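You operate a simulated robot arm through the tools that you are given. There is no shell and no other tool.

You run a simulated robot arm. Do the job below in one go: nothing can be reset, and whatever is moved stays where it is left.

TASK
Bend the batten on the drawing board through the four red rings.
Fine: Hook one of the four weights on the board at each ring; don't crack the batten.

Only the result counts: the job must be done as asked and must still hold three seconds after the hand-in. Knocking over, shifting, dropping, spilling or breaking anything else fails it.

THE ROBOT
A 7-joint arm with a two-finger parallel gripper, fixed in place. Base frame: the origin is at the foot of the arm, x ahead of it, y to its left, z up; the work surface is at about z = 952. Lengths are in mm, angles in degrees, forces in N, time in s.
Its first joint turns from -149.0 to 149.0 degrees. Payload 3.5 kg.
The tool frame sits at the grasp point between the pads (the TCP): z along the fingers, y along the line on which they close. The tips reach 23 mm beyond it. Largest opening 94 mm; finger width 38, thickness 10; the body of the gripper, 54 by 96 mm, starts 39 mm behind the TCP.
Orientation is that of the tool frame in the base frame, as a unit quaternion [x, y, z, w]. With the fingers straight down and closing along the base's y, the tool's x points along the base's -x, its y along +y and its z along -z.

THE INTERFACE
- The arm moves only by the tool arm_command. Its argument "series" is a list of rows, each a list of 7 numbers: the shift along the tool's x, y, z in units of 100 mm (1.0 is 100 mm), then the turn, a rotation vector about the tool's x, y, z in units of 180 degrees (1.0 is 180 degrees), then the finger opening in mm, from 0 to 94. In form: [[tx, ty, tz, wx, wy, wz, hand], ...]. A call has 1 to 20 rows; each row is the pose to reach, as a shift and turn from the pose commanded when the call began, along the tool's axes at that moment. A call with a number of a shift or a turn outside -1 to 1 is refused whole. Rows are played at 5 a second. More than 50 mm and 8.6 degrees between two rows, or a gripper value outside its range, and nothing of the call is played. A pose out of reach is approached as far as the arm can. The call stops where the force on the tool passes 40 N (or 10 N more than at its start, if that is more) or the arm is blocked; 0.2 s more then pass. Each finger travels about 153 mm/s and halts on what it meets, pressing with about 30 N; the grip force reading is that of the motor and also rises with nothing between the fingers. The clock runs only during rows and for 0.2 s after the last one: add rows that repeat a pose to give the fingers time. It gives the time, the measured TCP pose, the force on the tool (base axes), the opening and the grip force at its end, in the units of the frame above (readings bear some noise), with the torque about the TCP (base axes, N m) and any sound that the robot's microphone picked up.
- Cameras (640 x 400 px; columns grow to the right, rows downward): "scene" is fixed at [219.3, 649.2, 1514.5]; the picture's right is [-0.53, -0.85, 0.00], its down [-0.40, 0.25, -0.88] and it looks along [0.75, -0.47, -0.48] (base axes); focal length 352 px, centre (320, 200). "wrist" rides on the gripper at [86, 16, -75] in the tool frame; the picture's right is [-0.18, 0.98, 0.00], its down [-0.58, -0.11, -0.81] and it looks along [-0.79, -0.15, 0.59] (tool axes); focal length 243 px, centre (320, 200). There is no depth. A picture from a camera that has moved, and an enlarged one, comes with that camera's place and axes in the base frame and with its lens.
- get_image(camera): a new picture of that camera. The clock stands still meanwhile.
- close_up(camera, box): a new picture of the part [left, top, right, bottom] of that camera's present view, enlarged. The clock stands still meanwhile.
- finish_job(): hands the job in; it is judged then, once.

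Places have to be worked out from the pictures, the camera data and where the tool is seen. Open the gripper and draw the arm clear of the work before you hand the job in, unless the task says otherwise.

The tools are called after "Request:" by a JSON object that holds its "api" and its "payload". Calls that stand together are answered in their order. arm_command: Moves the arm, as the interface text tells. Its arguments: {"type":"object","properties":{"series":{"type":"array"}},"required":["series"]} The other tools are called the same way: get_image (camera) takes a picture; close_up (camera, box) takes an enlarged picture of a part of a camera's view; finish_job () hands the job in.

At the start:

```text
time: 0.0
tcp_pos: [1024.7, -393.4, 1127.8]
ee_rot: [0.0, 1.0, -0.001, 0.0]
ft_force: [-0.1, -0.5, 0.3]
ft_torque: [0.03, 0.0, -0.02]
gripper_width: 93.7
gripper_force: 0.0
```

scene: 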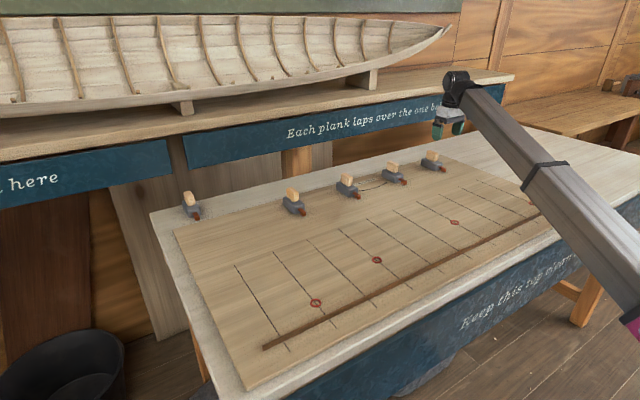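
wrist: 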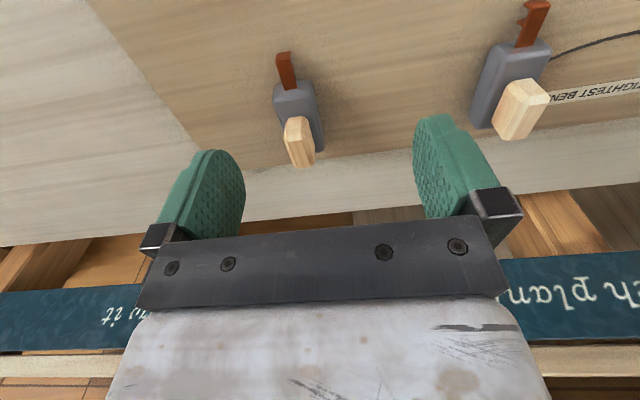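

I start by looking closer at the board, the rings, the weights and the batten.

Request:
{"api": "close_up", "payload": {"camera": "scene", "box": [160, 140, 320, 240]}}

Request:
{"api": "close_up", "payload": {"camera": "scene", "box": [320, 130, 480, 230]}}

Request:
{"api": "close_up", "payload": {"camera": "scene", "box": [220, 230, 400, 370]}}

Request:
{"api": "close_up", "payload": {"camera": "scene", "box": [380, 160, 560, 280]}}

Request:
{"api": "close_up", "payload": {"camera": "wrist", "box": [240, 0, 640, 200]}}

```text
4.00 times, centred on (240, 190) of scene
camera zoom: at [219.3, 649.2, 1514.5], right [-0.53, -0.85, 0.0], down [-0.4, 0.25, -0.88], along [0.75, -0.47, -0.48], focal length 1409 px, centre (640, 240)
```

zoom: 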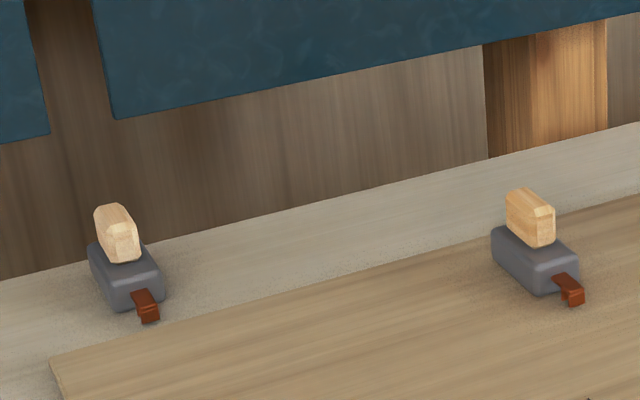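

```text
4.00 times, centred on (400, 180) of scene
camera zoom: at [219.3, 649.2, 1514.5], right [-0.53, -0.85, 0.0], down [-0.4, 0.25, -0.88], along [0.75, -0.47, -0.48], focal length 1409 px, centre (0, 280)
```

zoom: 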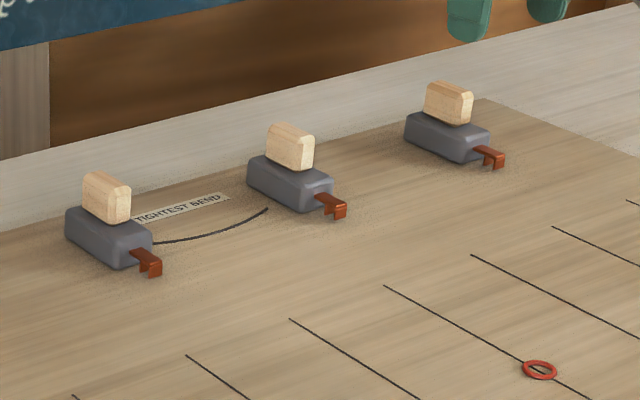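

```text
2.86 times, centred on (310, 300) of scene
camera zoom: at [219.3, 649.2, 1514.5], right [-0.53, -0.85, 0.0], down [-0.4, 0.25, -0.88], along [0.75, -0.47, -0.48], focal length 1006 px, centre (349, -86)
```

zoom: 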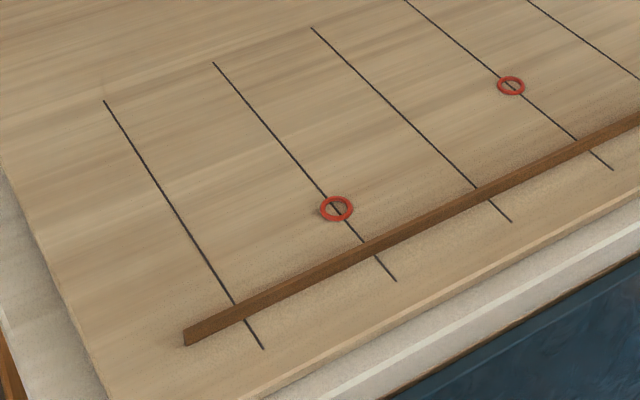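

```text
3.33 times, centred on (470, 220) of scene
camera zoom: at [219.3, 649.2, 1514.5], right [-0.53, -0.85, 0.0], down [-0.4, 0.25, -0.88], along [0.75, -0.47, -0.48], focal length 1174 px, centre (-180, 133)
```

zoom: 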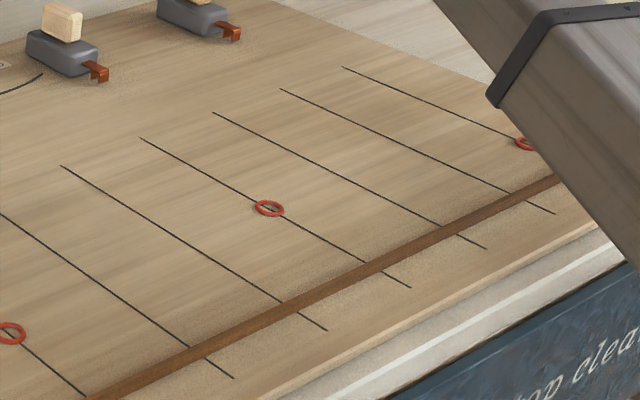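

```text
1.60 times, centred on (440, 100) of wrist
camera zoom: at [936.5, -378.1, 1201.4], right [0.18, 0.98, 0.0], down [0.58, -0.11, 0.81], along [0.79, -0.15, -0.59], focal length 388 px, centre (128, 360)
```

zoom: 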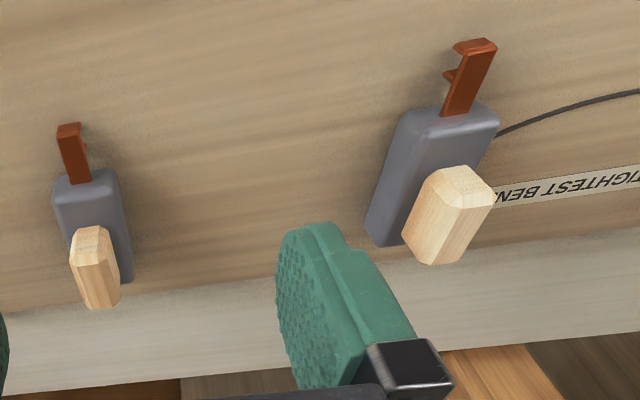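

The weights' handles come out around x ≈ 1095, and the batten near x ≈ 650. I lower the hand a little where it is, to learn how far out the arm reaches with the tool down.

Request:
{"api": "arm_command", "payload": {"series": [[0, 0, 0.15, 0, 0, 0, 94], [0, 0, 0.3, 0, 0, 0, 94], [0, 0, 0.45, 0, 0, 0, 94], [0, 0, 0.6, 0, 0, 0, 94], [-0.2, 0, 0.6, 0, 0, 0, 94], [-0.4, 0, 0.6, 0, 0, 0, 94], [-0.4, 0, 0.6, 0, 0, 0, 94]]}}

Request:
{"api": "get_image", "payload": {"camera": "wrist"}}

Request:
{"api": "get_image", "payload": {"camera": "scene"}}

```text
time: 1.6
tcp_pos: [1065.1, -395.2, 1066.4]
ee_rot: [0.0, 1.0, 0.0, 0.0]
ft_force: [-0.4, 0.4, 0.5]
ft_torque: [0.01, 0.03, 0.01]
gripper_width: 94.1
gripper_force: 0.0
```

```text
taken
camera wrist: at [977.3, -379.4, 1140.2], right [0.18, 0.98, 0.0], down [0.58, -0.11, 0.81], along [0.79, -0.15, -0.59], focal length 243 px, centre (320, 200)
```

wrist: 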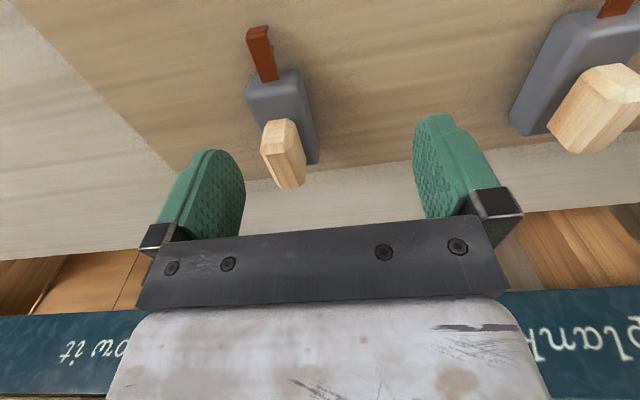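

```text
taken
```

scene: 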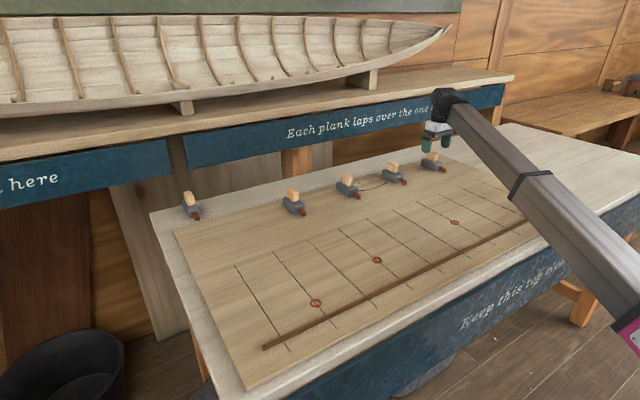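

The arm reaches 1065 at z 1066 without trouble. I go on over the rightmost weight's handle, still above it, and look again.

Request:
{"api": "arm_command", "payload": {"series": [[-0.1, -0.12, 0, 0, 0, 0, 94], [-0.2, -0.24, 0, 0, 0, 0, 94], [-0.3, -0.34, 0, 0, 0, 0, 94], [-0.3, -0.34, 0, 0, 0, 0, 94], [-0.3, -0.34, 0, 0, 0, 0, 94]]}}

Request:
{"api": "get_image", "payload": {"camera": "wrist"}}

Request:
{"api": "close_up", "payload": {"camera": "scene", "box": [380, 110, 500, 185]}}

```text
time: 2.8
tcp_pos: [1094.0, -429.6, 1067.1]
ee_rot: [0.0, 1.0, 0.0, 0.0]
ft_force: [-0.6, 0.0, -0.2]
ft_torque: [0.04, 0.02, -0.01]
gripper_width: 94.1
gripper_force: 0.0
```

```text
taken
camera wrist: at [1005.7, -413.0, 1140.9], right [0.18, 0.98, 0.0], down [0.58, -0.11, 0.81], along [0.79, -0.15, -0.59], focal length 243 px, centre (320, 200)
```

wrist: 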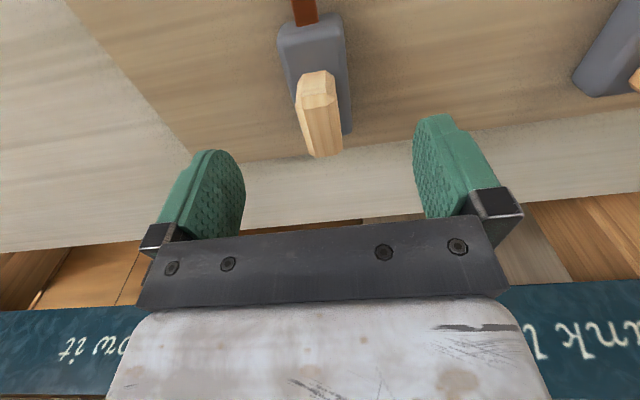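

```text
5.33 times, centred on (440, 148) of scene
camera zoom: at [219.3, 649.2, 1514.5], right [-0.53, -0.85, 0.0], down [-0.4, 0.25, -0.88], along [0.75, -0.47, -0.48], focal length 1878 px, centre (-320, 480)
```

zoom: 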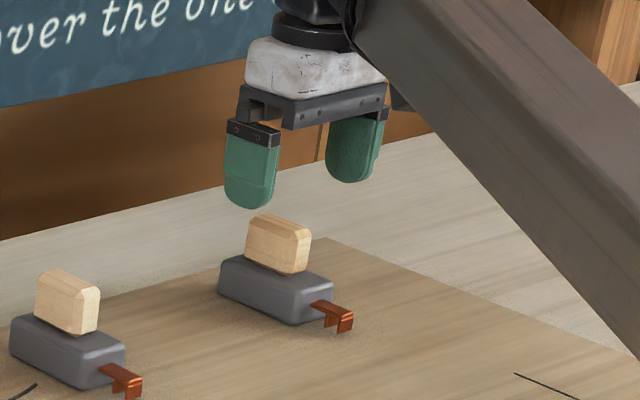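

The arm is right above the rightmost weight's handle, which stands about 986–1020 in height and lies along x. I go down to TCP z ≈ 1015 with the fingers open to either side of it.

Request:
{"api": "arm_command", "payload": {"series": [[-0.02, 0, 0.15, 0, 0, 0, 94], [-0.02, 0, 0.3, 0, 0, 0, 94], [-0.02, 0, 0.42, 0, 0, 0, 94], [-0.02, 0, 0.52, 0, 0, 0, 94], [-0.02, 0, 0.52, 0, 0, 0, 94], [-0.02, 0, 0.52, 0, 0, 0, 94]]}}

Request:
{"api": "get_image", "payload": {"camera": "wrist"}}

Request:
{"api": "close_up", "payload": {"camera": "scene", "box": [390, 130, 470, 180]}}

```text
time: 4.2
tcp_pos: [1095.2, -427.3, 1018.1]
ee_rot: [0.001, 1.0, 0.0, 0.0]
ft_force: [0.8, -0.1, -0.1]
ft_torque: [-0.02, 0.01, 0.01]
gripper_width: 93.9
gripper_force: 0.0
```

```text
taken
camera wrist: at [1007.7, -411.7, 1091.2], right [0.18, 0.98, 0.0], down [0.58, -0.11, 0.81], along [0.79, -0.15, -0.59], focal length 243 px, centre (320, 200)
```

wrist: 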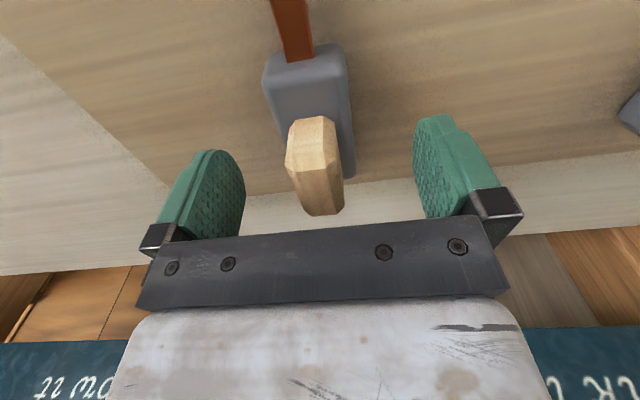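

```text
8.00 times, centred on (430, 155) of scene
camera zoom: at [219.3, 649.2, 1514.5], right [-0.53, -0.85, 0.0], down [-0.4, 0.25, -0.88], along [0.75, -0.47, -0.48], focal length 2817 px, centre (-560, 560)
```

zoom: 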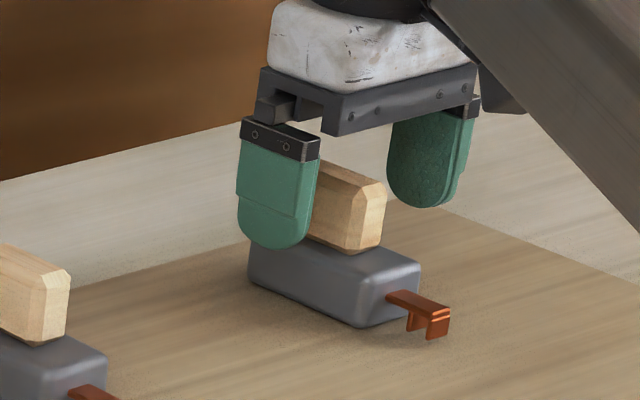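

The handle sits centred between the pads with the tips just above the body. I shift 2 mm, go down 3 mm more and close on it.

Request:
{"api": "arm_command", "payload": {"series": [[0, -0.02, 0.03, 0, 0, 0, 94], [0, -0.02, 0.03, 0, 0, 0, 60], [0, -0.02, 0.03, 0, 0, 0, 40], [0, -0.02, 0.03, 0, 0, 0, 20], [0, -0.02, 0.03, 0, 0, 0, 0], [0, -0.02, 0.03, 0, 0, 0, 0], [0, -0.02, 0.03, 0, 0, 0, 0]]}}

Request:
{"api": "close_up", "payload": {"camera": "scene", "box": [390, 130, 470, 180]}}

```text
time: 5.8
tcp_pos: [1095.6, -429.6, 1012.7]
ee_rot: [0.0, 1.0, 0.0, -0.001]
ft_force: [0.4, -2.3, 0.0]
ft_torque: [-0.04, -0.05, -0.01]
gripper_width: 24.0
gripper_force: 30.2
```

```text
8.00 times, centred on (430, 155) of scene
camera zoom: at [219.3, 649.2, 1514.5], right [-0.53, -0.85, 0.0], down [-0.4, 0.25, -0.88], along [0.75, -0.47, -0.48], focal length 2817 px, centre (-560, 560)
```

zoom: 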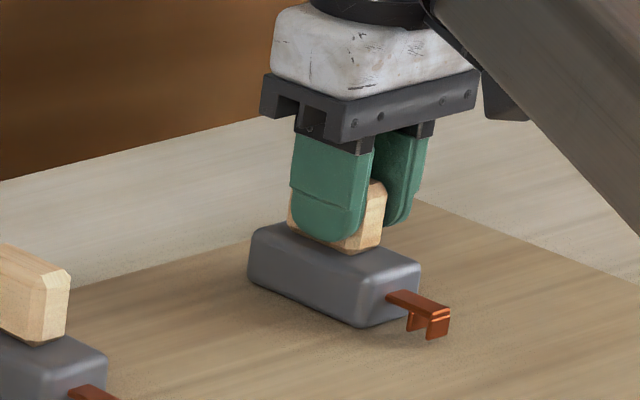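

It grips the handle at 24 mm. I lift slowly and look at the load.

Request:
{"api": "arm_command", "payload": {"series": [[0, 0, -0.03, 0, 0, 0, 0], [0, 0, -0.08, 0, 0, 0, 0], [0, 0, -0.15, 0, 0, 0, 0], [0, 0, -0.3, 0, 0, 0, 0], [0, 0, -0.5, 0, 0, 0, 0], [0, 0, -0.7, 0, 0, 0, 0], [0, 0, -0.7, 0, 0, 0, 0]]}}

Request:
{"api": "close_up", "payload": {"camera": "scene", "box": [390, 110, 470, 160]}}

Request:
{"api": "get_image", "payload": {"camera": "wrist"}}

```text
time: 7.4
tcp_pos: [1095.8, -428.4, 1081.8]
ee_rot: [0.0, 1.0, 0.0, 0.0]
ft_force: [-0.3, -0.7, -7.7]
ft_torque: [0.01, 0.05, 0.0]
gripper_width: 24.1
gripper_force: 29.6
```

```text
8.00 times, centred on (430, 135) of scene
camera zoom: at [219.3, 649.2, 1514.5], right [-0.53, -0.85, 0.0], down [-0.4, 0.25, -0.88], along [0.75, -0.47, -0.48], focal length 2817 px, centre (-560, 720)
```

zoom: 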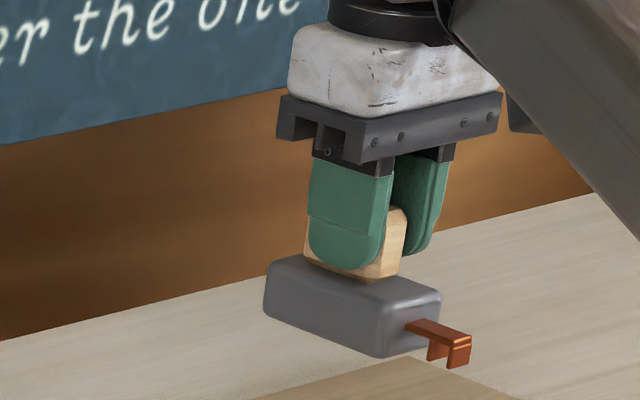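

```text
taken
camera wrist: at [1007.9, -412.8, 1155.8], right [0.18, 0.98, 0.0], down [0.58, -0.11, 0.81], along [0.79, -0.15, -0.59], focal length 243 px, centre (320, 200)
```

wrist: 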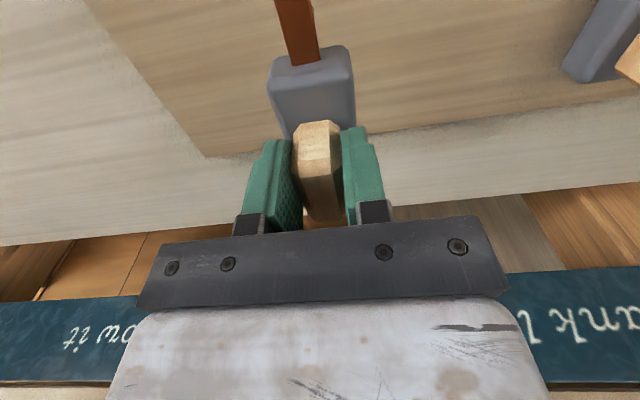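

The weight (about 0.8 kg) hangs firmly with its hook toward -x. I carry it back toward the batten at this height, in 25 mm steps.

Request:
{"api": "arm_command", "payload": {"series": [[0.15, 0, 0, 0, 0, 0, 0], [0.4, 0, 0, 0, 0, 0, 0], [0.65, 0, 0, 0, 0, 0, 0], [0.85, 0, 0, 0, 0, 0, 0], [1.0, 0, 0, 0, 0, 0, 0]]}}

Request:
{"api": "arm_command", "payload": {"series": [[0.15, 0, 0, 0, 0, 0, 0], [0.4, 0, 0, 0, 0, 0, 0], [0.65, 0, 0, 0, 0, 0, 0], [0.85, 0, 0, 0, 0, 0, 0], [1.0, 0, 0, 0, 0, 0, 0]]}}

Request:
{"api": "arm_command", "payload": {"series": [[0.15, 0, 0, 0, 0, 0, 0], [0.4, 0, 0, 0, 0, 0, 0], [0.65, 0, 0, 0, 0, 0, 0], [0.85, 0, 0, 0, 0, 0, 0], [1.0, 0, 0, 0, 0, 0, 0]]}}

Request:
{"api": "get_image", "payload": {"camera": "wrist"}}

Request:
{"api": "get_image", "payload": {"camera": "scene"}}

```text
time: 8.6
tcp_pos: [994.9, -431.0, 1083.1]
ee_rot: [0.0, 1.0, 0.0, -0.001]
ft_force: [0.0, -0.5, -7.4]
ft_torque: [-0.01, 0.05, 0.02]
gripper_width: 23.7
gripper_force: 29.3
```

```text
time: 9.8
tcp_pos: [894.2, -429.8, 1083.0]
ee_rot: [-0.001, 1.0, 0.0, 0.0]
ft_force: [0.0, 0.1, -7.6]
ft_torque: [-0.01, 0.01, 0.0]
gripper_width: 23.8
gripper_force: 30.6
```

```text
time: 11.0
tcp_pos: [796.3, -428.6, 1080.4]
ee_rot: [0.0, 1.0, -0.001, 0.0]
ft_force: [0.2, -0.6, -8.0]
ft_torque: [0.01, 0.04, -0.02]
gripper_width: 23.8
gripper_force: 29.8
```

```text
taken
camera wrist: at [708.6, -412.6, 1155.4], right [0.18, 0.98, 0.0], down [0.58, -0.11, 0.81], along [0.79, -0.15, -0.59], focal length 243 px, centre (320, 200)
```

wrist: 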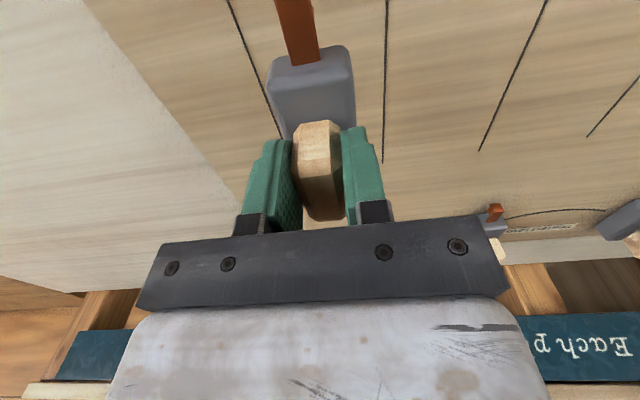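

```text
taken
```

scene: 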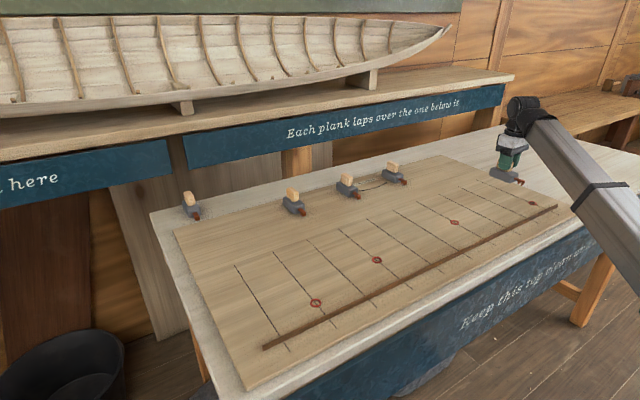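

Now the whole board is free to the scene camera. I take close-ups of the right part, then bring the weight on to x ≈ 716.

Request:
{"api": "close_up", "payload": {"camera": "scene", "box": [480, 170, 576, 230]}}

Request:
{"api": "arm_command", "payload": {"series": [[0.15, 0, 0, 0, 0, 0, 0], [0.4, 0, 0, 0, 0, 0, 0], [0.65, 0, 0, 0, 0, 0, 0], [0.8, 0, 0, 0, 0, 0, 0], [0.8, 0, 0, 0, 0, 0, 0]]}}

Request:
{"api": "get_image", "payload": {"camera": "wrist"}}

Request:
{"api": "close_up", "payload": {"camera": "scene", "box": [480, 160, 576, 220]}}

```text
6.67 times, centred on (528, 200) of scene
camera zoom: at [219.3, 649.2, 1514.5], right [-0.53, -0.85, 0.0], down [-0.4, 0.25, -0.88], along [0.75, -0.47, -0.48], focal length 2348 px, centre (-1067, 200)
```

zoom: 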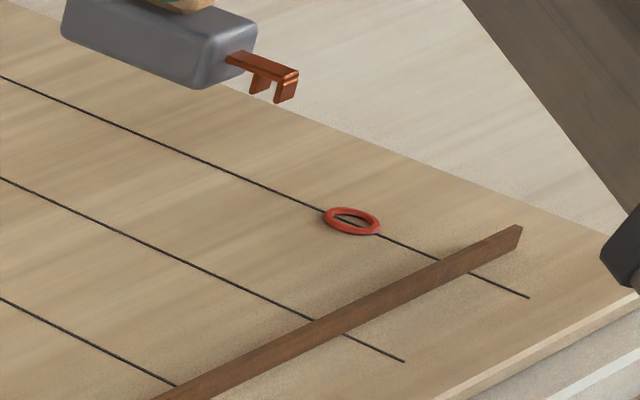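

```text
time: 12.2
tcp_pos: [713.7, -429.9, 1080.6]
ee_rot: [0.001, 1.0, -0.001, 0.001]
ft_force: [5.1, -2.8, -17.6]
ft_torque: [-0.09, -0.5, 0.0]
gripper_width: 23.9
gripper_force: 30.4
stopped in row 5: the force on the tool passed its limit at 41 N (the readings are from after the stop); the commanded pose is now the measured one
```

```text
taken
camera wrist: at [627.5, -414.0, 1154.9], right [0.19, 0.98, 0.0], down [0.58, -0.11, 0.81], along [0.79, -0.15, -0.59], focal length 243 px, centre (320, 200)
```

wrist: 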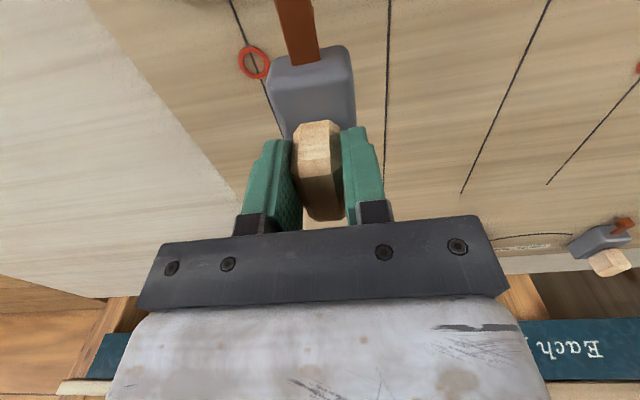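

```text
6.67 times, centred on (528, 190) of scene
camera zoom: at [219.3, 649.2, 1514.5], right [-0.53, -0.85, 0.0], down [-0.4, 0.25, -0.88], along [0.75, -0.47, -0.48], focal length 2348 px, centre (-1067, 267)
```

zoom: 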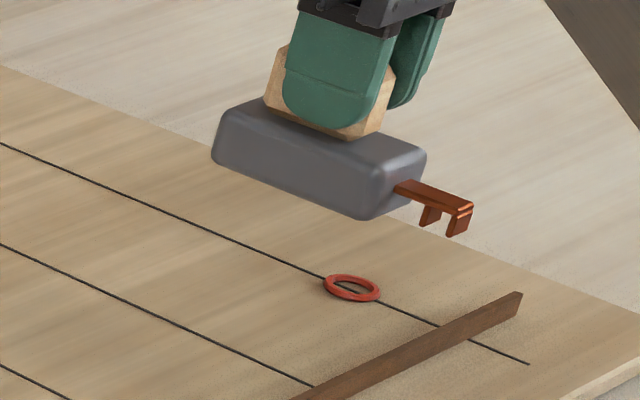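

The motion stopped on a force spike, although nothing seems to touch the weight. I look at the whole arm before going on and read the force again while standing still.

Request:
{"api": "get_image", "payload": {"camera": "scene"}}

Request:
{"api": "arm_command", "payload": {"series": [[0, 0, 0, 0, 0, 0, 0], [0, 0, 0, 0, 0, 0, 0]]}}

```text
taken
```

scene: 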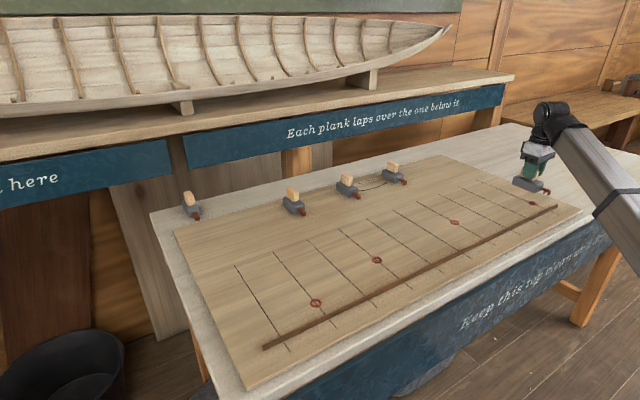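

```text
time: 12.8
tcp_pos: [715.6, -429.9, 1083.2]
ee_rot: [0.002, 1.0, 0.0, 0.001]
ft_force: [6.5, -3.1, -23.7]
ft_torque: [-0.15, -0.9, 0.1]
gripper_width: 24.1
gripper_force: 30.3
```

A steady extra load stays on the tool (about 16 N down), probably the hand against its own forearm or the like. I back out 30 mm to see whether it vanishes.

Request:
{"api": "arm_command", "payload": {"series": [[-0.1, 0, 0, 0, 0, 0, 0], [-0.2, 0, 0, 0, 0, 0, 0], [-0.3, 0, 0, 0, 0, 0, 0], [-0.3, 0, 0, 0, 0, 0, 0], [-0.3, 0, 0, 0, 0, 0, 0]]}}

Request:
{"api": "close_up", "payload": {"camera": "scene", "box": [480, 80, 640, 220]}}

```text
time: 14.0
tcp_pos: [743.9, -429.4, 1080.8]
ee_rot: [0.001, 1.0, 0.0, 0.002]
ft_force: [-0.4, 0.2, -7.1]
ft_torque: [0.0, 0.05, -0.03]
gripper_width: 23.9
gripper_force: 29.5
```

```text
2.86 times, centred on (560, 150) of scene
camera zoom: at [219.3, 649.2, 1514.5], right [-0.53, -0.85, 0.0], down [-0.4, 0.25, -0.88], along [0.75, -0.47, -0.48], focal length 1006 px, centre (-366, 343)
```

zoom: 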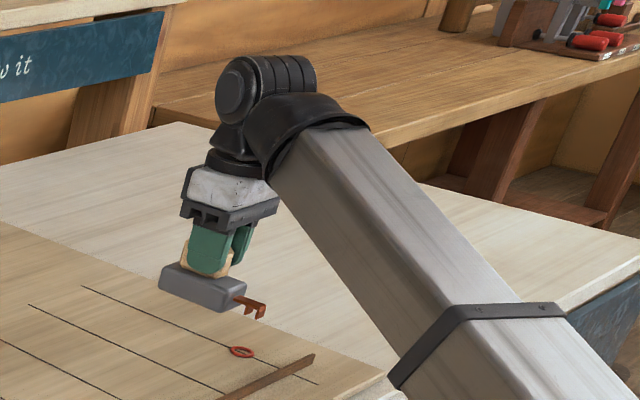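

Free again, so the forearm limits how close and high the hand may come; lower down and further out should work. I zoom in on the hook, the batten end and ring to get sizes.

Request:
{"api": "close_up", "payload": {"camera": "scene", "box": [530, 176, 562, 196]}}

Request:
{"api": "close_up", "payload": {"camera": "scene", "box": [520, 192, 568, 222]}}

Request:
{"api": "close_up", "payload": {"camera": "scene", "box": [250, 330, 298, 360]}}

Request:
{"api": "get_image", "payload": {"camera": "wrist"}}

```text
16.00 times, centred on (546, 186) of scene
camera zoom: at [219.3, 649.2, 1514.5], right [-0.53, -0.85, 0.0], down [-0.4, 0.25, -0.88], along [0.75, -0.47, -0.48], focal length 5635 px, centre (-3296, 424)
```

zoom: 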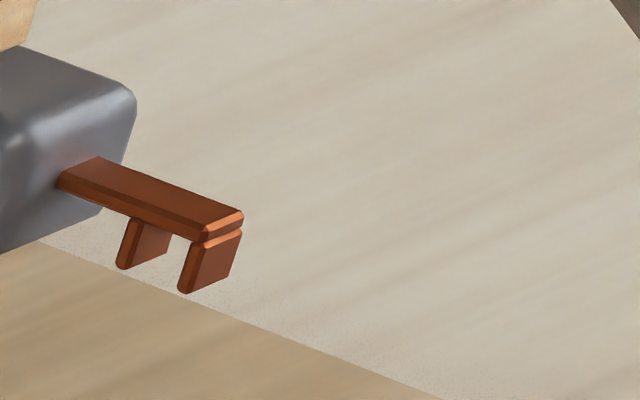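

```text
13.33 times, centred on (544, 207) of scene
camera zoom: at [219.3, 649.2, 1514.5], right [-0.53, -0.85, 0.0], down [-0.4, 0.25, -0.88], along [0.75, -0.47, -0.48], focal length 4696 px, centre (-2667, 107)
```

zoom: 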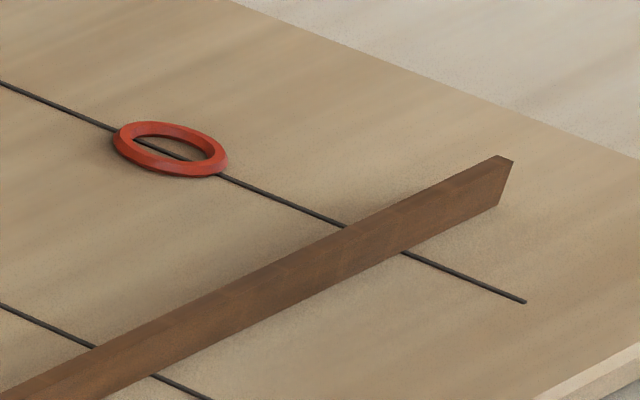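

```text
13.33 times, centred on (274, 345) of scene
camera zoom: at [219.3, 649.2, 1514.5], right [-0.53, -0.85, 0.0], down [-0.4, 0.25, -0.88], along [0.75, -0.47, -0.48], focal length 4696 px, centre (933, -1733)
```

zoom: 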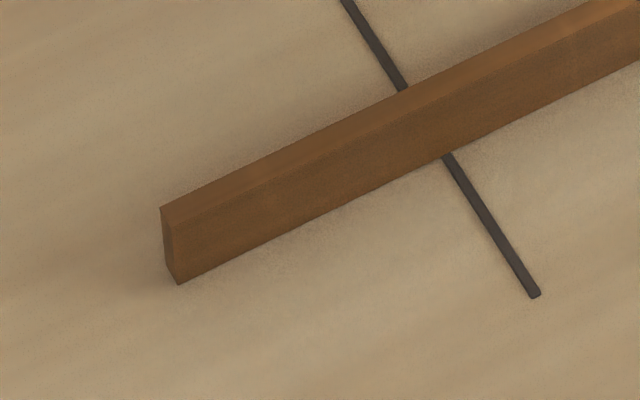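

```text
taken
camera wrist: at [657.0, -413.7, 1155.0], right [0.19, 0.98, 0.0], down [0.58, -0.11, 0.81], along [0.79, -0.15, -0.59], focal length 243 px, centre (320, 200)
```

wrist: 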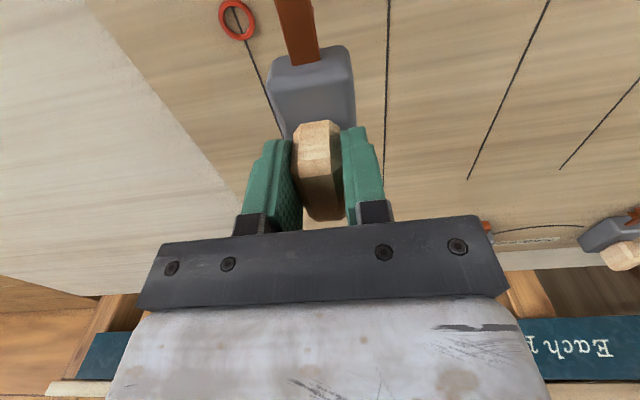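

The board top is near z ≈ 953. The batten is about 3.5 mm thick and 12 mm tall at x ≈ 655, and the hook slot is about 9 mm wide, 57 mm ahead of the TCP. Ring 4 is near (708, -482). I move sideways to that line and lower to hook height just above the batten.

Request:
{"api": "arm_command", "payload": {"series": [[0, -0.15, 0.1, 0, 0, 0, 0], [0, -0.3, 0.2, 0, 0, 0, 0], [0, -0.45, 0.3, 0, 0, 0, 0], [0, -0.53, 0.4, 0, 0, 0, 0], [0, -0.53, 0.4, 0, 0, 0, 0], [0, -0.53, 0.4, 0, 0, 0, 0]]}}

Request:
{"api": "arm_command", "payload": {"series": [[0.05, 0, 0, 0, 0, 0, 0], [0.1, 0, 0, 0, 0, 0, 0], [0.15, 0, 0, 0, 0, 0, 0], [0.2, 0, 0, 0, 0, 0, 0], [0.25, 0, 0, 0, 0, 0, 0], [0.3, 0, 0, 0, 0, 0, 0], [0.3, 0, 0, 0, 0, 0, 0]]}}

Request:
{"api": "close_up", "payload": {"camera": "scene", "box": [500, 150, 620, 225]}}

```text
time: 15.4
tcp_pos: [744.5, -483.5, 1043.0]
ee_rot: [0.002, 1.0, 0.001, 0.001]
ft_force: [-0.2, 0.2, -7.2]
ft_torque: [0.0, 0.04, -0.02]
gripper_width: 23.6
gripper_force: 29.9
```

```text
time: 17.0
tcp_pos: [716.5, -482.0, 1041.0]
ee_rot: [0.0, 1.0, -0.001, 0.002]
ft_force: [-0.3, -0.1, -7.5]
ft_torque: [0.03, 0.01, -0.02]
gripper_width: 23.8
gripper_force: 30.0
```

```text
5.33 times, centred on (560, 188) of scene
camera zoom: at [219.3, 649.2, 1514.5], right [-0.53, -0.85, 0.0], down [-0.4, 0.25, -0.88], along [0.75, -0.47, -0.48], focal length 1878 px, centre (-960, 267)
```

zoom: 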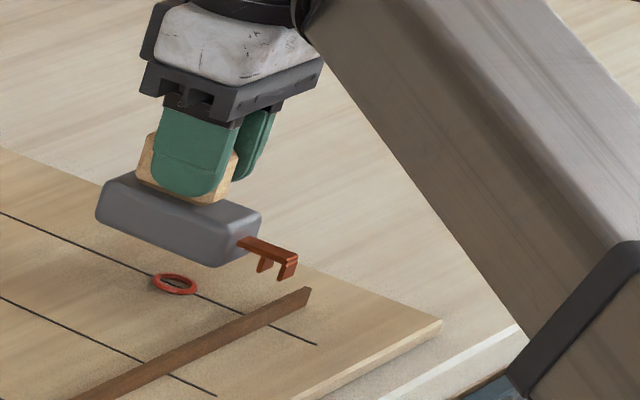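

No contact here. I lower to just above the batten's top and zoom in on the slot.

Request:
{"api": "arm_command", "payload": {"series": [[0.01, 0, 0.05, 0, 0, 0, 0], [0.02, 0, 0.1, 0, 0, 0, 0], [0.02, 0, 0.13, 0, 0, 0, 0], [0.02, 0, 0.13, 0, 0, 0, 0]]}}

Request:
{"api": "close_up", "payload": {"camera": "scene", "box": [532, 186, 580, 216]}}

```text
time: 18.0
tcp_pos: [713.0, -482.2, 1027.6]
ee_rot: [0.001, 1.0, -0.001, 0.001]
ft_force: [0.1, -0.3, -7.2]
ft_torque: [0.0, 0.0, 0.01]
gripper_width: 23.9
gripper_force: 30.4
```

```text
13.33 times, centred on (556, 201) of scene
camera zoom: at [219.3, 649.2, 1514.5], right [-0.53, -0.85, 0.0], down [-0.4, 0.25, -0.88], along [0.75, -0.47, -0.48], focal length 4696 px, centre (-2827, 187)
```

zoom: 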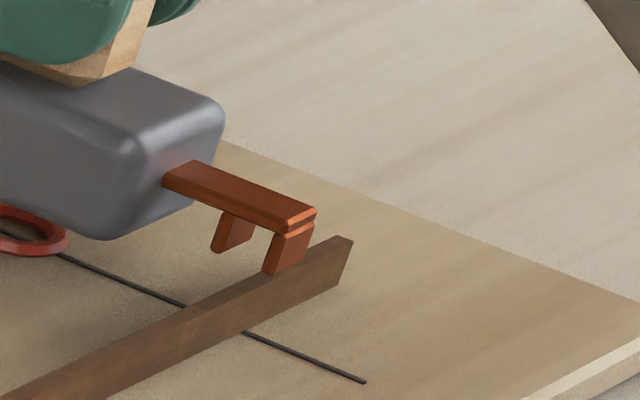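

The slot is centred over the batten. I lower until the weight is just above the board with the prongs on either side of the batten.

Request:
{"api": "arm_command", "payload": {"series": [[0, 0, 0.04, 0, 0, 0, 0], [0, 0, 0.08, 0, 0, 0, 0], [0, 0, 0.11, 0, 0, 0, 0], [0, 0, 0.125, 0, 0, 0, 0], [0, 0, 0.125, 0, 0, 0, 0], [0, 0, 0.125, 0, 0, 0, 0]]}}

Request:
{"api": "close_up", "payload": {"camera": "scene", "box": [532, 186, 580, 216]}}

```text
time: 19.4
tcp_pos: [712.4, -483.3, 1015.4]
ee_rot: [0.002, 1.0, 0.0, 0.002]
ft_force: [0.1, 0.1, -7.2]
ft_torque: [0.02, 0.04, 0.0]
gripper_width: 24.2
gripper_force: 30.1
```

```text
13.33 times, centred on (556, 201) of scene
camera zoom: at [219.3, 649.2, 1514.5], right [-0.53, -0.85, 0.0], down [-0.4, 0.25, -0.88], along [0.75, -0.47, -0.48], focal length 4696 px, centre (-2827, 187)
```

zoom: 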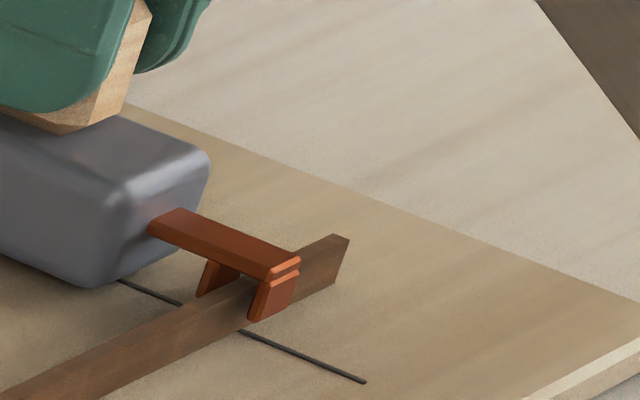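

The hook straddles the batten. I drag it slowly toward ring 4 (about 51 mm in +x), turning the weight 6° so its slot suits the later slope of the batten.

Request:
{"api": "arm_command", "payload": {"series": [[-0.05, -0.005, 0, 0, 0, 0.003, 0], [-0.1, -0.01, 0, 0, 0, 0.006, 0], [-0.15, -0.014, 0, 0, 0, 0.01, 0], [-0.2, -0.018, 0, 0, 0, 0.013, 0], [-0.25, -0.022, 0, 0, 0, 0.016, 0], [-0.3, -0.026, 0, 0, 0, 0.02, 0], [-0.35, -0.03, 0, 0, 0, 0.023, 0], [-0.4, -0.035, 0, 0, 0, 0.026, 0], [-0.45, -0.04, 0, 0, 0, 0.03, 0], [-0.507, -0.045, 0, 0, 0, 0.0333, 0], [-0.507, -0.045, 0, 0, 0, 0.0333, 0], [-0.507, -0.045, 0, 0, 0, 0.0333, 0]]}}

Request:
{"api": "close_up", "payload": {"camera": "scene", "box": [512, 180, 576, 220]}}

Request:
{"api": "get_image", "payload": {"camera": "scene"}}

```text
time: 22.0
tcp_pos: [763.8, -488.2, 1016.8]
ee_rot: [0.054, 0.999, 0.0, 0.002]
ft_force: [0.3, -0.4, -8.0]
ft_torque: [-0.01, 0.06, -0.01]
gripper_width: 23.8
gripper_force: 30.2
```

```text
10.00 times, centred on (544, 200) of scene
camera zoom: at [219.3, 649.2, 1514.5], right [-0.53, -0.85, 0.0], down [-0.4, 0.25, -0.88], along [0.75, -0.47, -0.48], focal length 3522 px, centre (-1920, 200)
```

zoom: 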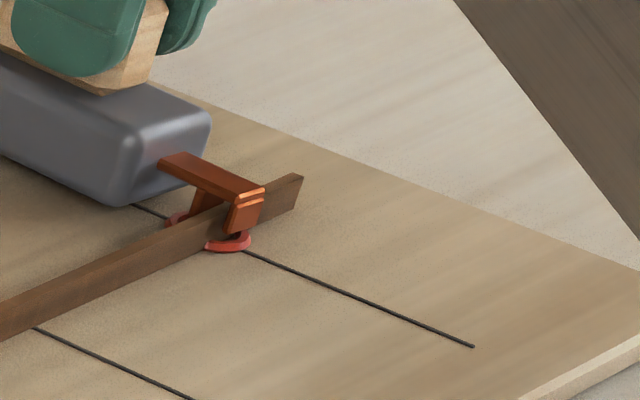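

```text
taken
```

scene: 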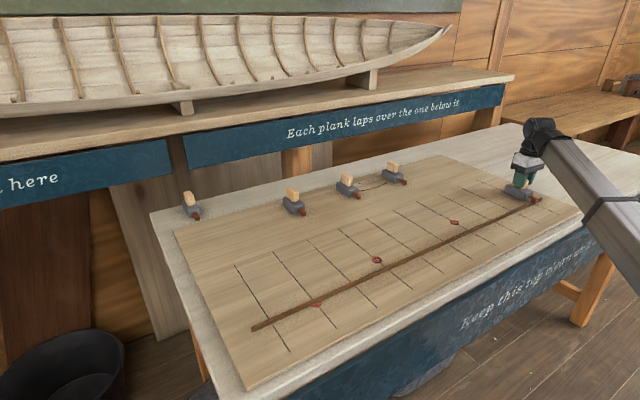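

The whole batten followed easily, and it crosses ring 4 within about 2 mm. I shift back 2 mm (the end load will later press the batten against the inner prong), then set the weight down.

Request:
{"api": "arm_command", "payload": {"series": [[0.01, 0, 0, 0, 0, 0, 0], [0.02, 0, 0.01, 0, 0, 0, 0], [0.02, 0, 0.02, 0, 0, 0, 0], [0.02, 0, 0.03, 0, 0, 0, 0], [0.02, 0, 0.03, 0, 0, 0, 0], [0.02, 0, 0.03, 0, 0, 0, 0]]}}

```text
time: 23.4
tcp_pos: [761.0, -486.8, 1013.2]
ee_rot: [0.053, 0.999, 0.0, 0.002]
ft_force: [1.4, 0.1, -3.4]
ft_torque: [0.07, 0.13, 0.01]
gripper_width: 23.6
gripper_force: 29.8
```

The board already carries part of the weight. I go 1 mm lower and then open the fingers.

Request:
{"api": "arm_command", "payload": {"series": [[0, 0, 0.005, 0, 0, 0, 0], [0, 0, 0.01, 0, 0, 0, 0], [0, 0, 0.01, 0, 0, 0, 0]]}}

Request:
{"api": "close_up", "payload": {"camera": "scene", "box": [496, 160, 576, 210]}}

```text
time: 24.2
tcp_pos: [760.9, -486.3, 1012.4]
ee_rot: [0.053, 0.999, -0.001, 0.002]
ft_force: [4.3, -5.9, 15.4]
ft_torque: [0.11, 0.41, 0.08]
gripper_width: 24.0
gripper_force: 30.5
```

```text
8.00 times, centred on (536, 185) of scene
camera zoom: at [219.3, 649.2, 1514.5], right [-0.53, -0.85, 0.0], down [-0.4, 0.25, -0.88], along [0.75, -0.47, -0.48], focal length 2817 px, centre (-1408, 320)
```

zoom: 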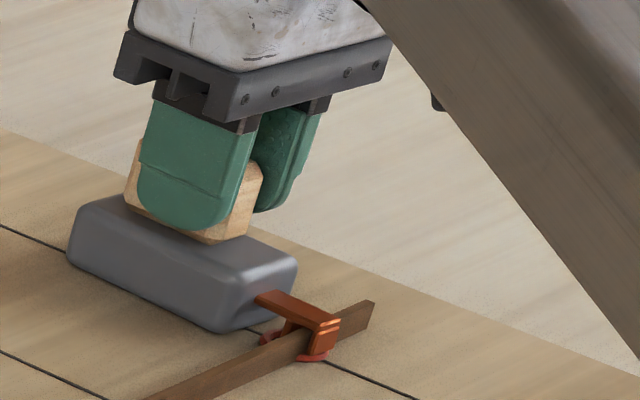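

The weight rests fully on the board. I ease off half a millimetre, open, and rise straight up.

Request:
{"api": "arm_command", "payload": {"series": [[0, 0, -0.006, 0, 0, 0, 0], [0, 0, -0.006, 0, 0, 0, 26], [0, 0, -0.006, 0, 0, 0, 30], [0, 0, -0.006, 0, 0, 0, 45], [0, 0, -0.006, 0, 0, 0, 60], [0, 0, -0.1, 0, 0, 0, 60], [0, 0, -0.3, 0, 0, 0, 60], [0, 0, -0.5, 0, 0, 0, 60], [0, 0, -0.7, 0, 0, 0, 60], [0, 0, -0.9, 0, 0, 0, 60]]}}

Request:
{"api": "close_up", "payload": {"camera": "scene", "box": [496, 160, 576, 210]}}

Request:
{"api": "get_image", "payload": {"camera": "scene"}}

Request:
{"api": "get_image", "payload": {"camera": "wrist"}}

```text
time: 26.4
tcp_pos: [761.1, -486.4, 1101.6]
ee_rot: [0.053, 0.999, 0.0, 0.003]
ft_force: [4.4, -0.8, -7.6]
ft_torque: [-0.17, -0.31, -0.05]
gripper_width: 60.2
gripper_force: 0.0
```

```text
8.00 times, centred on (536, 185) of scene
camera zoom: at [219.3, 649.2, 1514.5], right [-0.53, -0.85, 0.0], down [-0.4, 0.25, -0.88], along [0.75, -0.47, -0.48], focal length 2817 px, centre (-1408, 320)
```

zoom: 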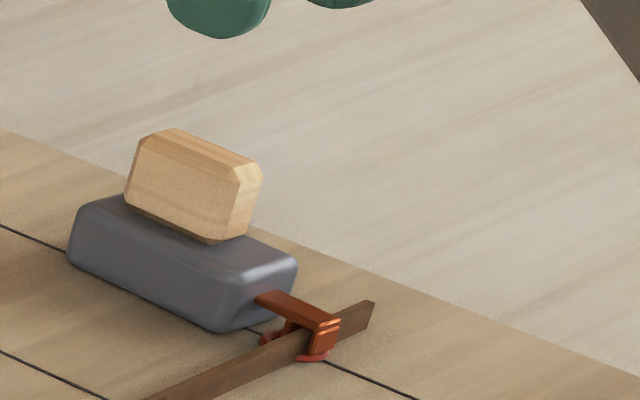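

```text
taken
```

scene: 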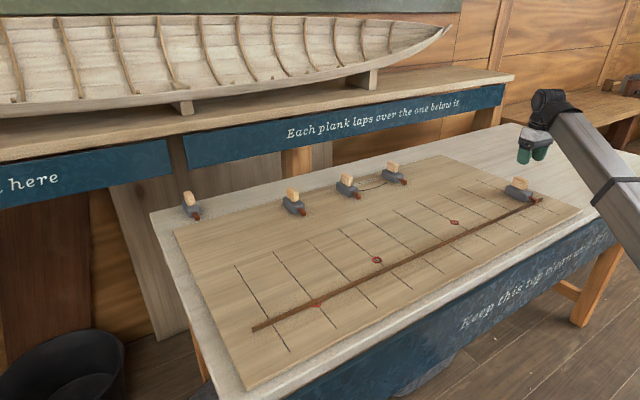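

```text
taken
camera wrist: at [675.4, -462.8, 1176.0], right [0.29, 0.96, 0.0], down [0.56, -0.17, 0.81], along [0.77, -0.23, -0.59], focal length 243 px, centre (320, 200)
```

wrist: 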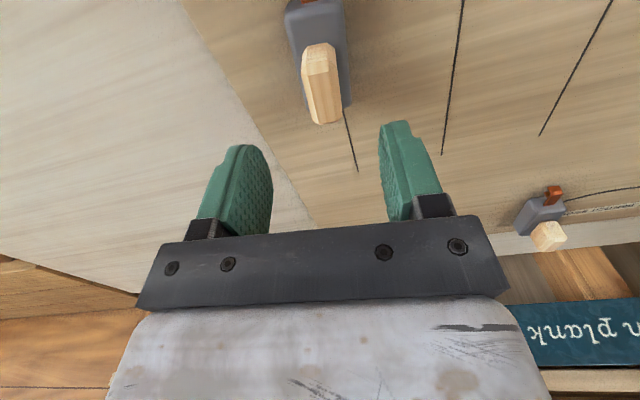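

Weight 4 stays put with its hook over the batten at the ring. Next I fetch the left weight on the board (near y ≈ 200) for ring 1; first I move outward and turn the hand square again.

Request:
{"api": "arm_command", "payload": {"series": [[-0.2, 0.02, 0.05, 0, 0, 0, 60], [-0.4, 0.04, 0.1, 0, 0, -0.01, 60], [-0.6, 0.06, 0.1, 0, 0, -0.02, 60], [-0.8, 0.08, 0.1, 0, 0, -0.03, 60], [-0.95, 0.1, 0.1, 0, 0, -0.0333, 60], [-0.95, 0.1, 0.1, 0, 0, -0.0333, 94]]}}

Request:
{"api": "arm_command", "payload": {"series": [[-0.25, 0.3, 0, 0, 0, 0, 94], [-0.5, 0.6, 0, 0, 0, 0, 94], [-0.75, 0.9, 0, 0, 0, 0, 94], [-0.8, 1.0, 0, 0, 0, 0, 94]]}}

Request:
{"api": "arm_command", "payload": {"series": [[0, 0.35, 0, 0, 0, 0, 94], [0, 0.7, 0, 0, 0, 0, 94], [0, 1.0, 0, 0, 0, 0, 94]]}}

Request:
{"api": "arm_command", "payload": {"series": [[0, 0.35, 0, 0, 0, 0, 94], [0, 0.7, 0, 0, 0, 0, 94], [0, 1.0, 0, 0, 0, 0, 94]]}}

Request:
{"api": "get_image", "payload": {"camera": "wrist"}}

```text
time: 27.8
tcp_pos: [859.1, -485.7, 1092.8]
ee_rot: [0.0, 1.0, 0.0, 0.002]
ft_force: [0.5, 0.1, 0.3]
ft_torque: [-0.01, -0.02, 0.03]
gripper_width: 94.0
gripper_force: 0.0
```

```text
time: 28.8
tcp_pos: [937.5, -386.4, 1093.6]
ee_rot: [0.001, 1.0, 0.0, 0.002]
ft_force: [-0.3, -0.4, 0.1]
ft_torque: [-0.01, 0.0, 0.0]
gripper_width: 93.9
gripper_force: 0.1
```

```text
time: 29.6
tcp_pos: [937.5, -288.4, 1093.4]
ee_rot: [0.001, 1.0, 0.0, 0.002]
ft_force: [0.3, 0.0, -0.1]
ft_torque: [-0.02, 0.02, 0.04]
gripper_width: 94.1
gripper_force: 0.0
```

```text
time: 30.4
tcp_pos: [937.2, -189.2, 1093.8]
ee_rot: [0.001, 1.0, 0.0, 0.002]
ft_force: [-0.2, 0.1, 0.3]
ft_torque: [0.0, 0.03, -0.02]
gripper_width: 93.8
gripper_force: 0.0
```

```text
taken
camera wrist: at [849.4, -172.6, 1166.7], right [0.19, 0.98, 0.0], down [0.58, -0.11, 0.81], along [0.79, -0.15, -0.59], focal length 243 px, centre (320, 200)
```

wrist: 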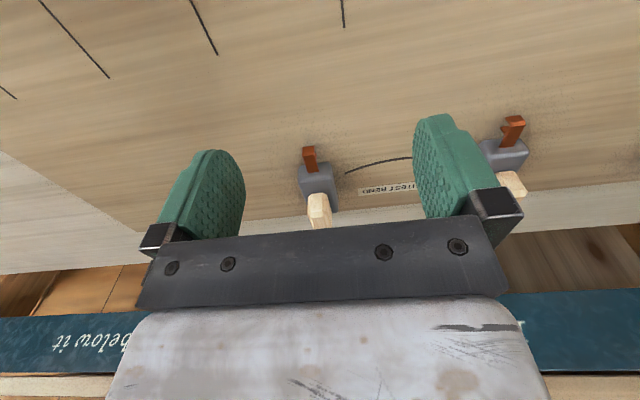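

I see the two middle weights and the "tightest bend" arc. I travel on to y ≈ 200.

Request:
{"api": "arm_command", "payload": {"series": [[0, 0.35, 0, 0, 0, 0, 94], [0, 0.7, 0, 0, 0, 0, 94], [0, 1.0, 0, 0, 0, 0, 94]]}}

Request:
{"api": "arm_command", "payload": {"series": [[0, 0.35, 0, 0, 0, 0, 94], [0, 0.7, 0, 0, 0, 0, 94], [0, 1.0, 0, 0, 0, 0, 94]]}}

Request:
{"api": "get_image", "payload": {"camera": "wrist"}}

Request:
{"api": "arm_command", "payload": {"series": [[0, 0.35, 0, 0, 0, 0, 94], [0, 0.7, 0, 0, 0, 0, 94], [0, 1.0, 0, 0, 0, 0, 94]]}}

Request:
{"api": "arm_command", "payload": {"series": [[-0.2, 0.3, 0, 0, 0, 0, 94], [-0.4, 0.6, 0, 0, 0, 0, 94], [-0.6, 0.85, 0, 0, 0, 0, 94], [-0.8, 0.9, 0, 0, 0, 0, 94], [-0.8, 0.9, 0, 0, 0, 0, 94]]}}

Request:
{"api": "get_image", "payload": {"camera": "wrist"}}

Request:
{"api": "get_image", "payload": {"camera": "scene"}}

```text
time: 31.2
tcp_pos: [937.3, -87.3, 1094.3]
ee_rot: [0.002, 1.0, 0.0, 0.002]
ft_force: [0.9, -0.1, -0.9]
ft_torque: [0.01, 0.02, -0.03]
gripper_width: 94.0
gripper_force: 0.0
```

```text
time: 32.0
tcp_pos: [938.9, 13.1, 1094.9]
ee_rot: [0.001, 1.0, -0.001, 0.002]
ft_force: [0.7, 0.1, -0.5]
ft_torque: [-0.01, -0.05, 0.0]
gripper_width: 93.9
gripper_force: 0.1
```

```text
taken
camera wrist: at [850.5, 29.5, 1167.4], right [0.19, 0.98, 0.0], down [0.58, -0.11, 0.81], along [0.79, -0.15, -0.59], focal length 243 px, centre (320, 200)
```

wrist: 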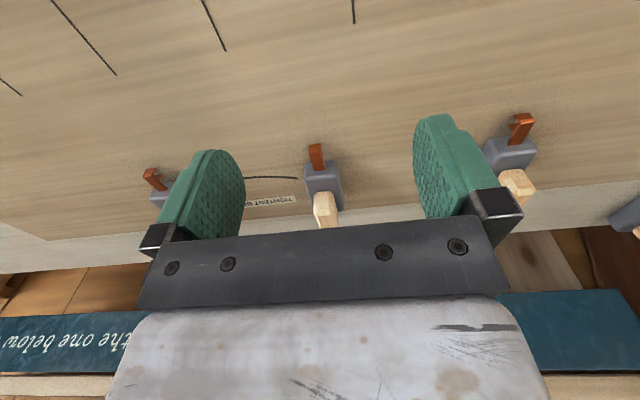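

```text
time: 32.8
tcp_pos: [937.7, 112.7, 1091.0]
ee_rot: [0.001, 1.0, 0.0, 0.002]
ft_force: [0.9, -0.1, 0.2]
ft_torque: [0.02, -0.01, -0.04]
gripper_width: 94.1
gripper_force: 0.1
```

```text
time: 34.0
tcp_pos: [1016.3, 202.6, 1093.8]
ee_rot: [0.001, 1.0, 0.0, 0.002]
ft_force: [-0.7, -0.3, 0.0]
ft_torque: [0.04, 0.01, 0.01]
gripper_width: 94.1
gripper_force: 0.0
```

```text
taken
camera wrist: at [929.4, 219.2, 1166.9], right [0.19, 0.98, 0.0], down [0.58, -0.11, 0.81], along [0.79, -0.15, -0.59], focal length 243 px, centre (320, 200)
```

wrist: 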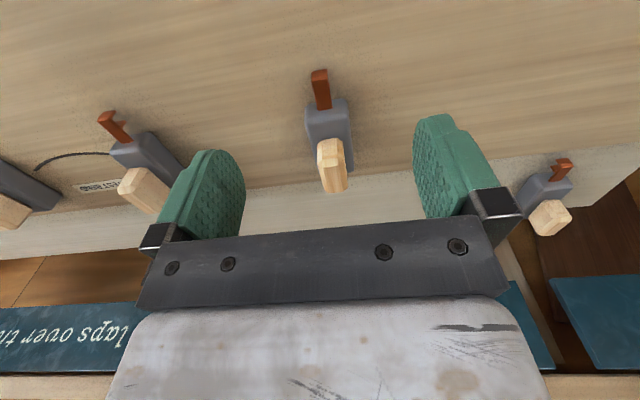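

```text
taken
```

scene: 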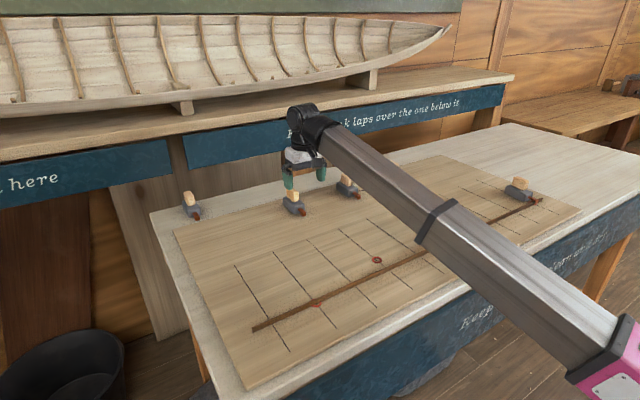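

The next weight stands squarely at about (1093, 200). I move over it and check.

Request:
{"api": "arm_command", "payload": {"series": [[-0.25, -0.01, 0.05, 0, 0, 0, 94], [-0.5, -0.02, 0.1, 0, 0, 0, 94], [-0.7, -0.03, 0.2, 0, 0, 0, 94], [-0.78, -0.03, 0.3, 0, 0, 0, 94], [-0.78, -0.03, 0.3, 0, 0, 0, 94], [-0.78, -0.03, 0.3, 0, 0, 0, 94]]}}

Request:
{"api": "get_image", "payload": {"camera": "wrist"}}

Request:
{"api": "close_up", "payload": {"camera": "scene", "box": [250, 150, 346, 210]}}

```text
time: 35.4
tcp_pos: [1096.3, 200.0, 1065.5]
ee_rot: [0.0, 1.0, 0.0, 0.001]
ft_force: [-0.7, -0.4, 0.3]
ft_torque: [-0.03, 0.01, 0.0]
gripper_width: 93.8
gripper_force: 0.0
```

```text
taken
camera wrist: at [1009.1, 215.5, 1138.3], right [0.19, 0.98, 0.0], down [0.58, -0.11, 0.81], along [0.79, -0.15, -0.59], focal length 243 px, centre (320, 200)
```

wrist: 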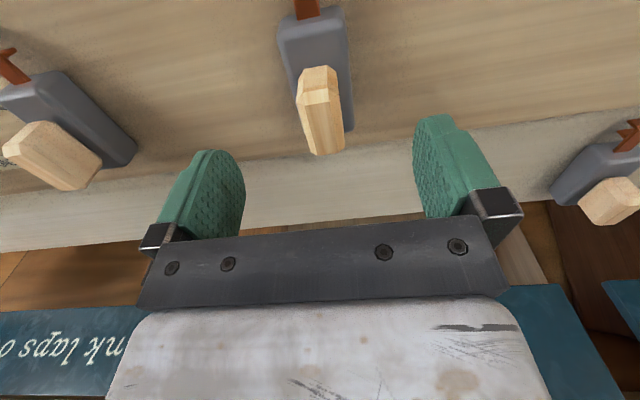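

```text
6.67 times, centred on (298, 180) of scene
camera zoom: at [219.3, 649.2, 1514.5], right [-0.53, -0.85, 0.0], down [-0.4, 0.25, -0.88], along [0.75, -0.47, -0.48], focal length 2348 px, centre (467, 333)
```

zoom: 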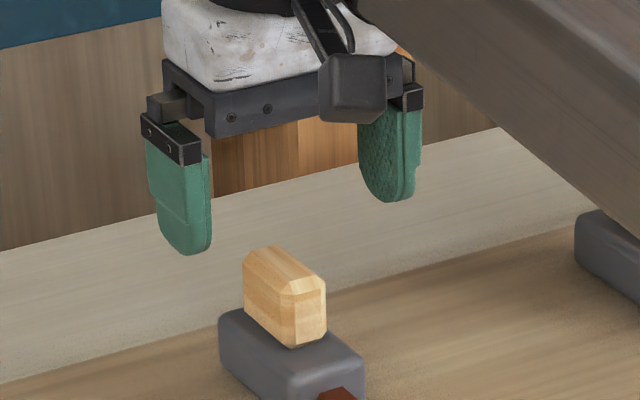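

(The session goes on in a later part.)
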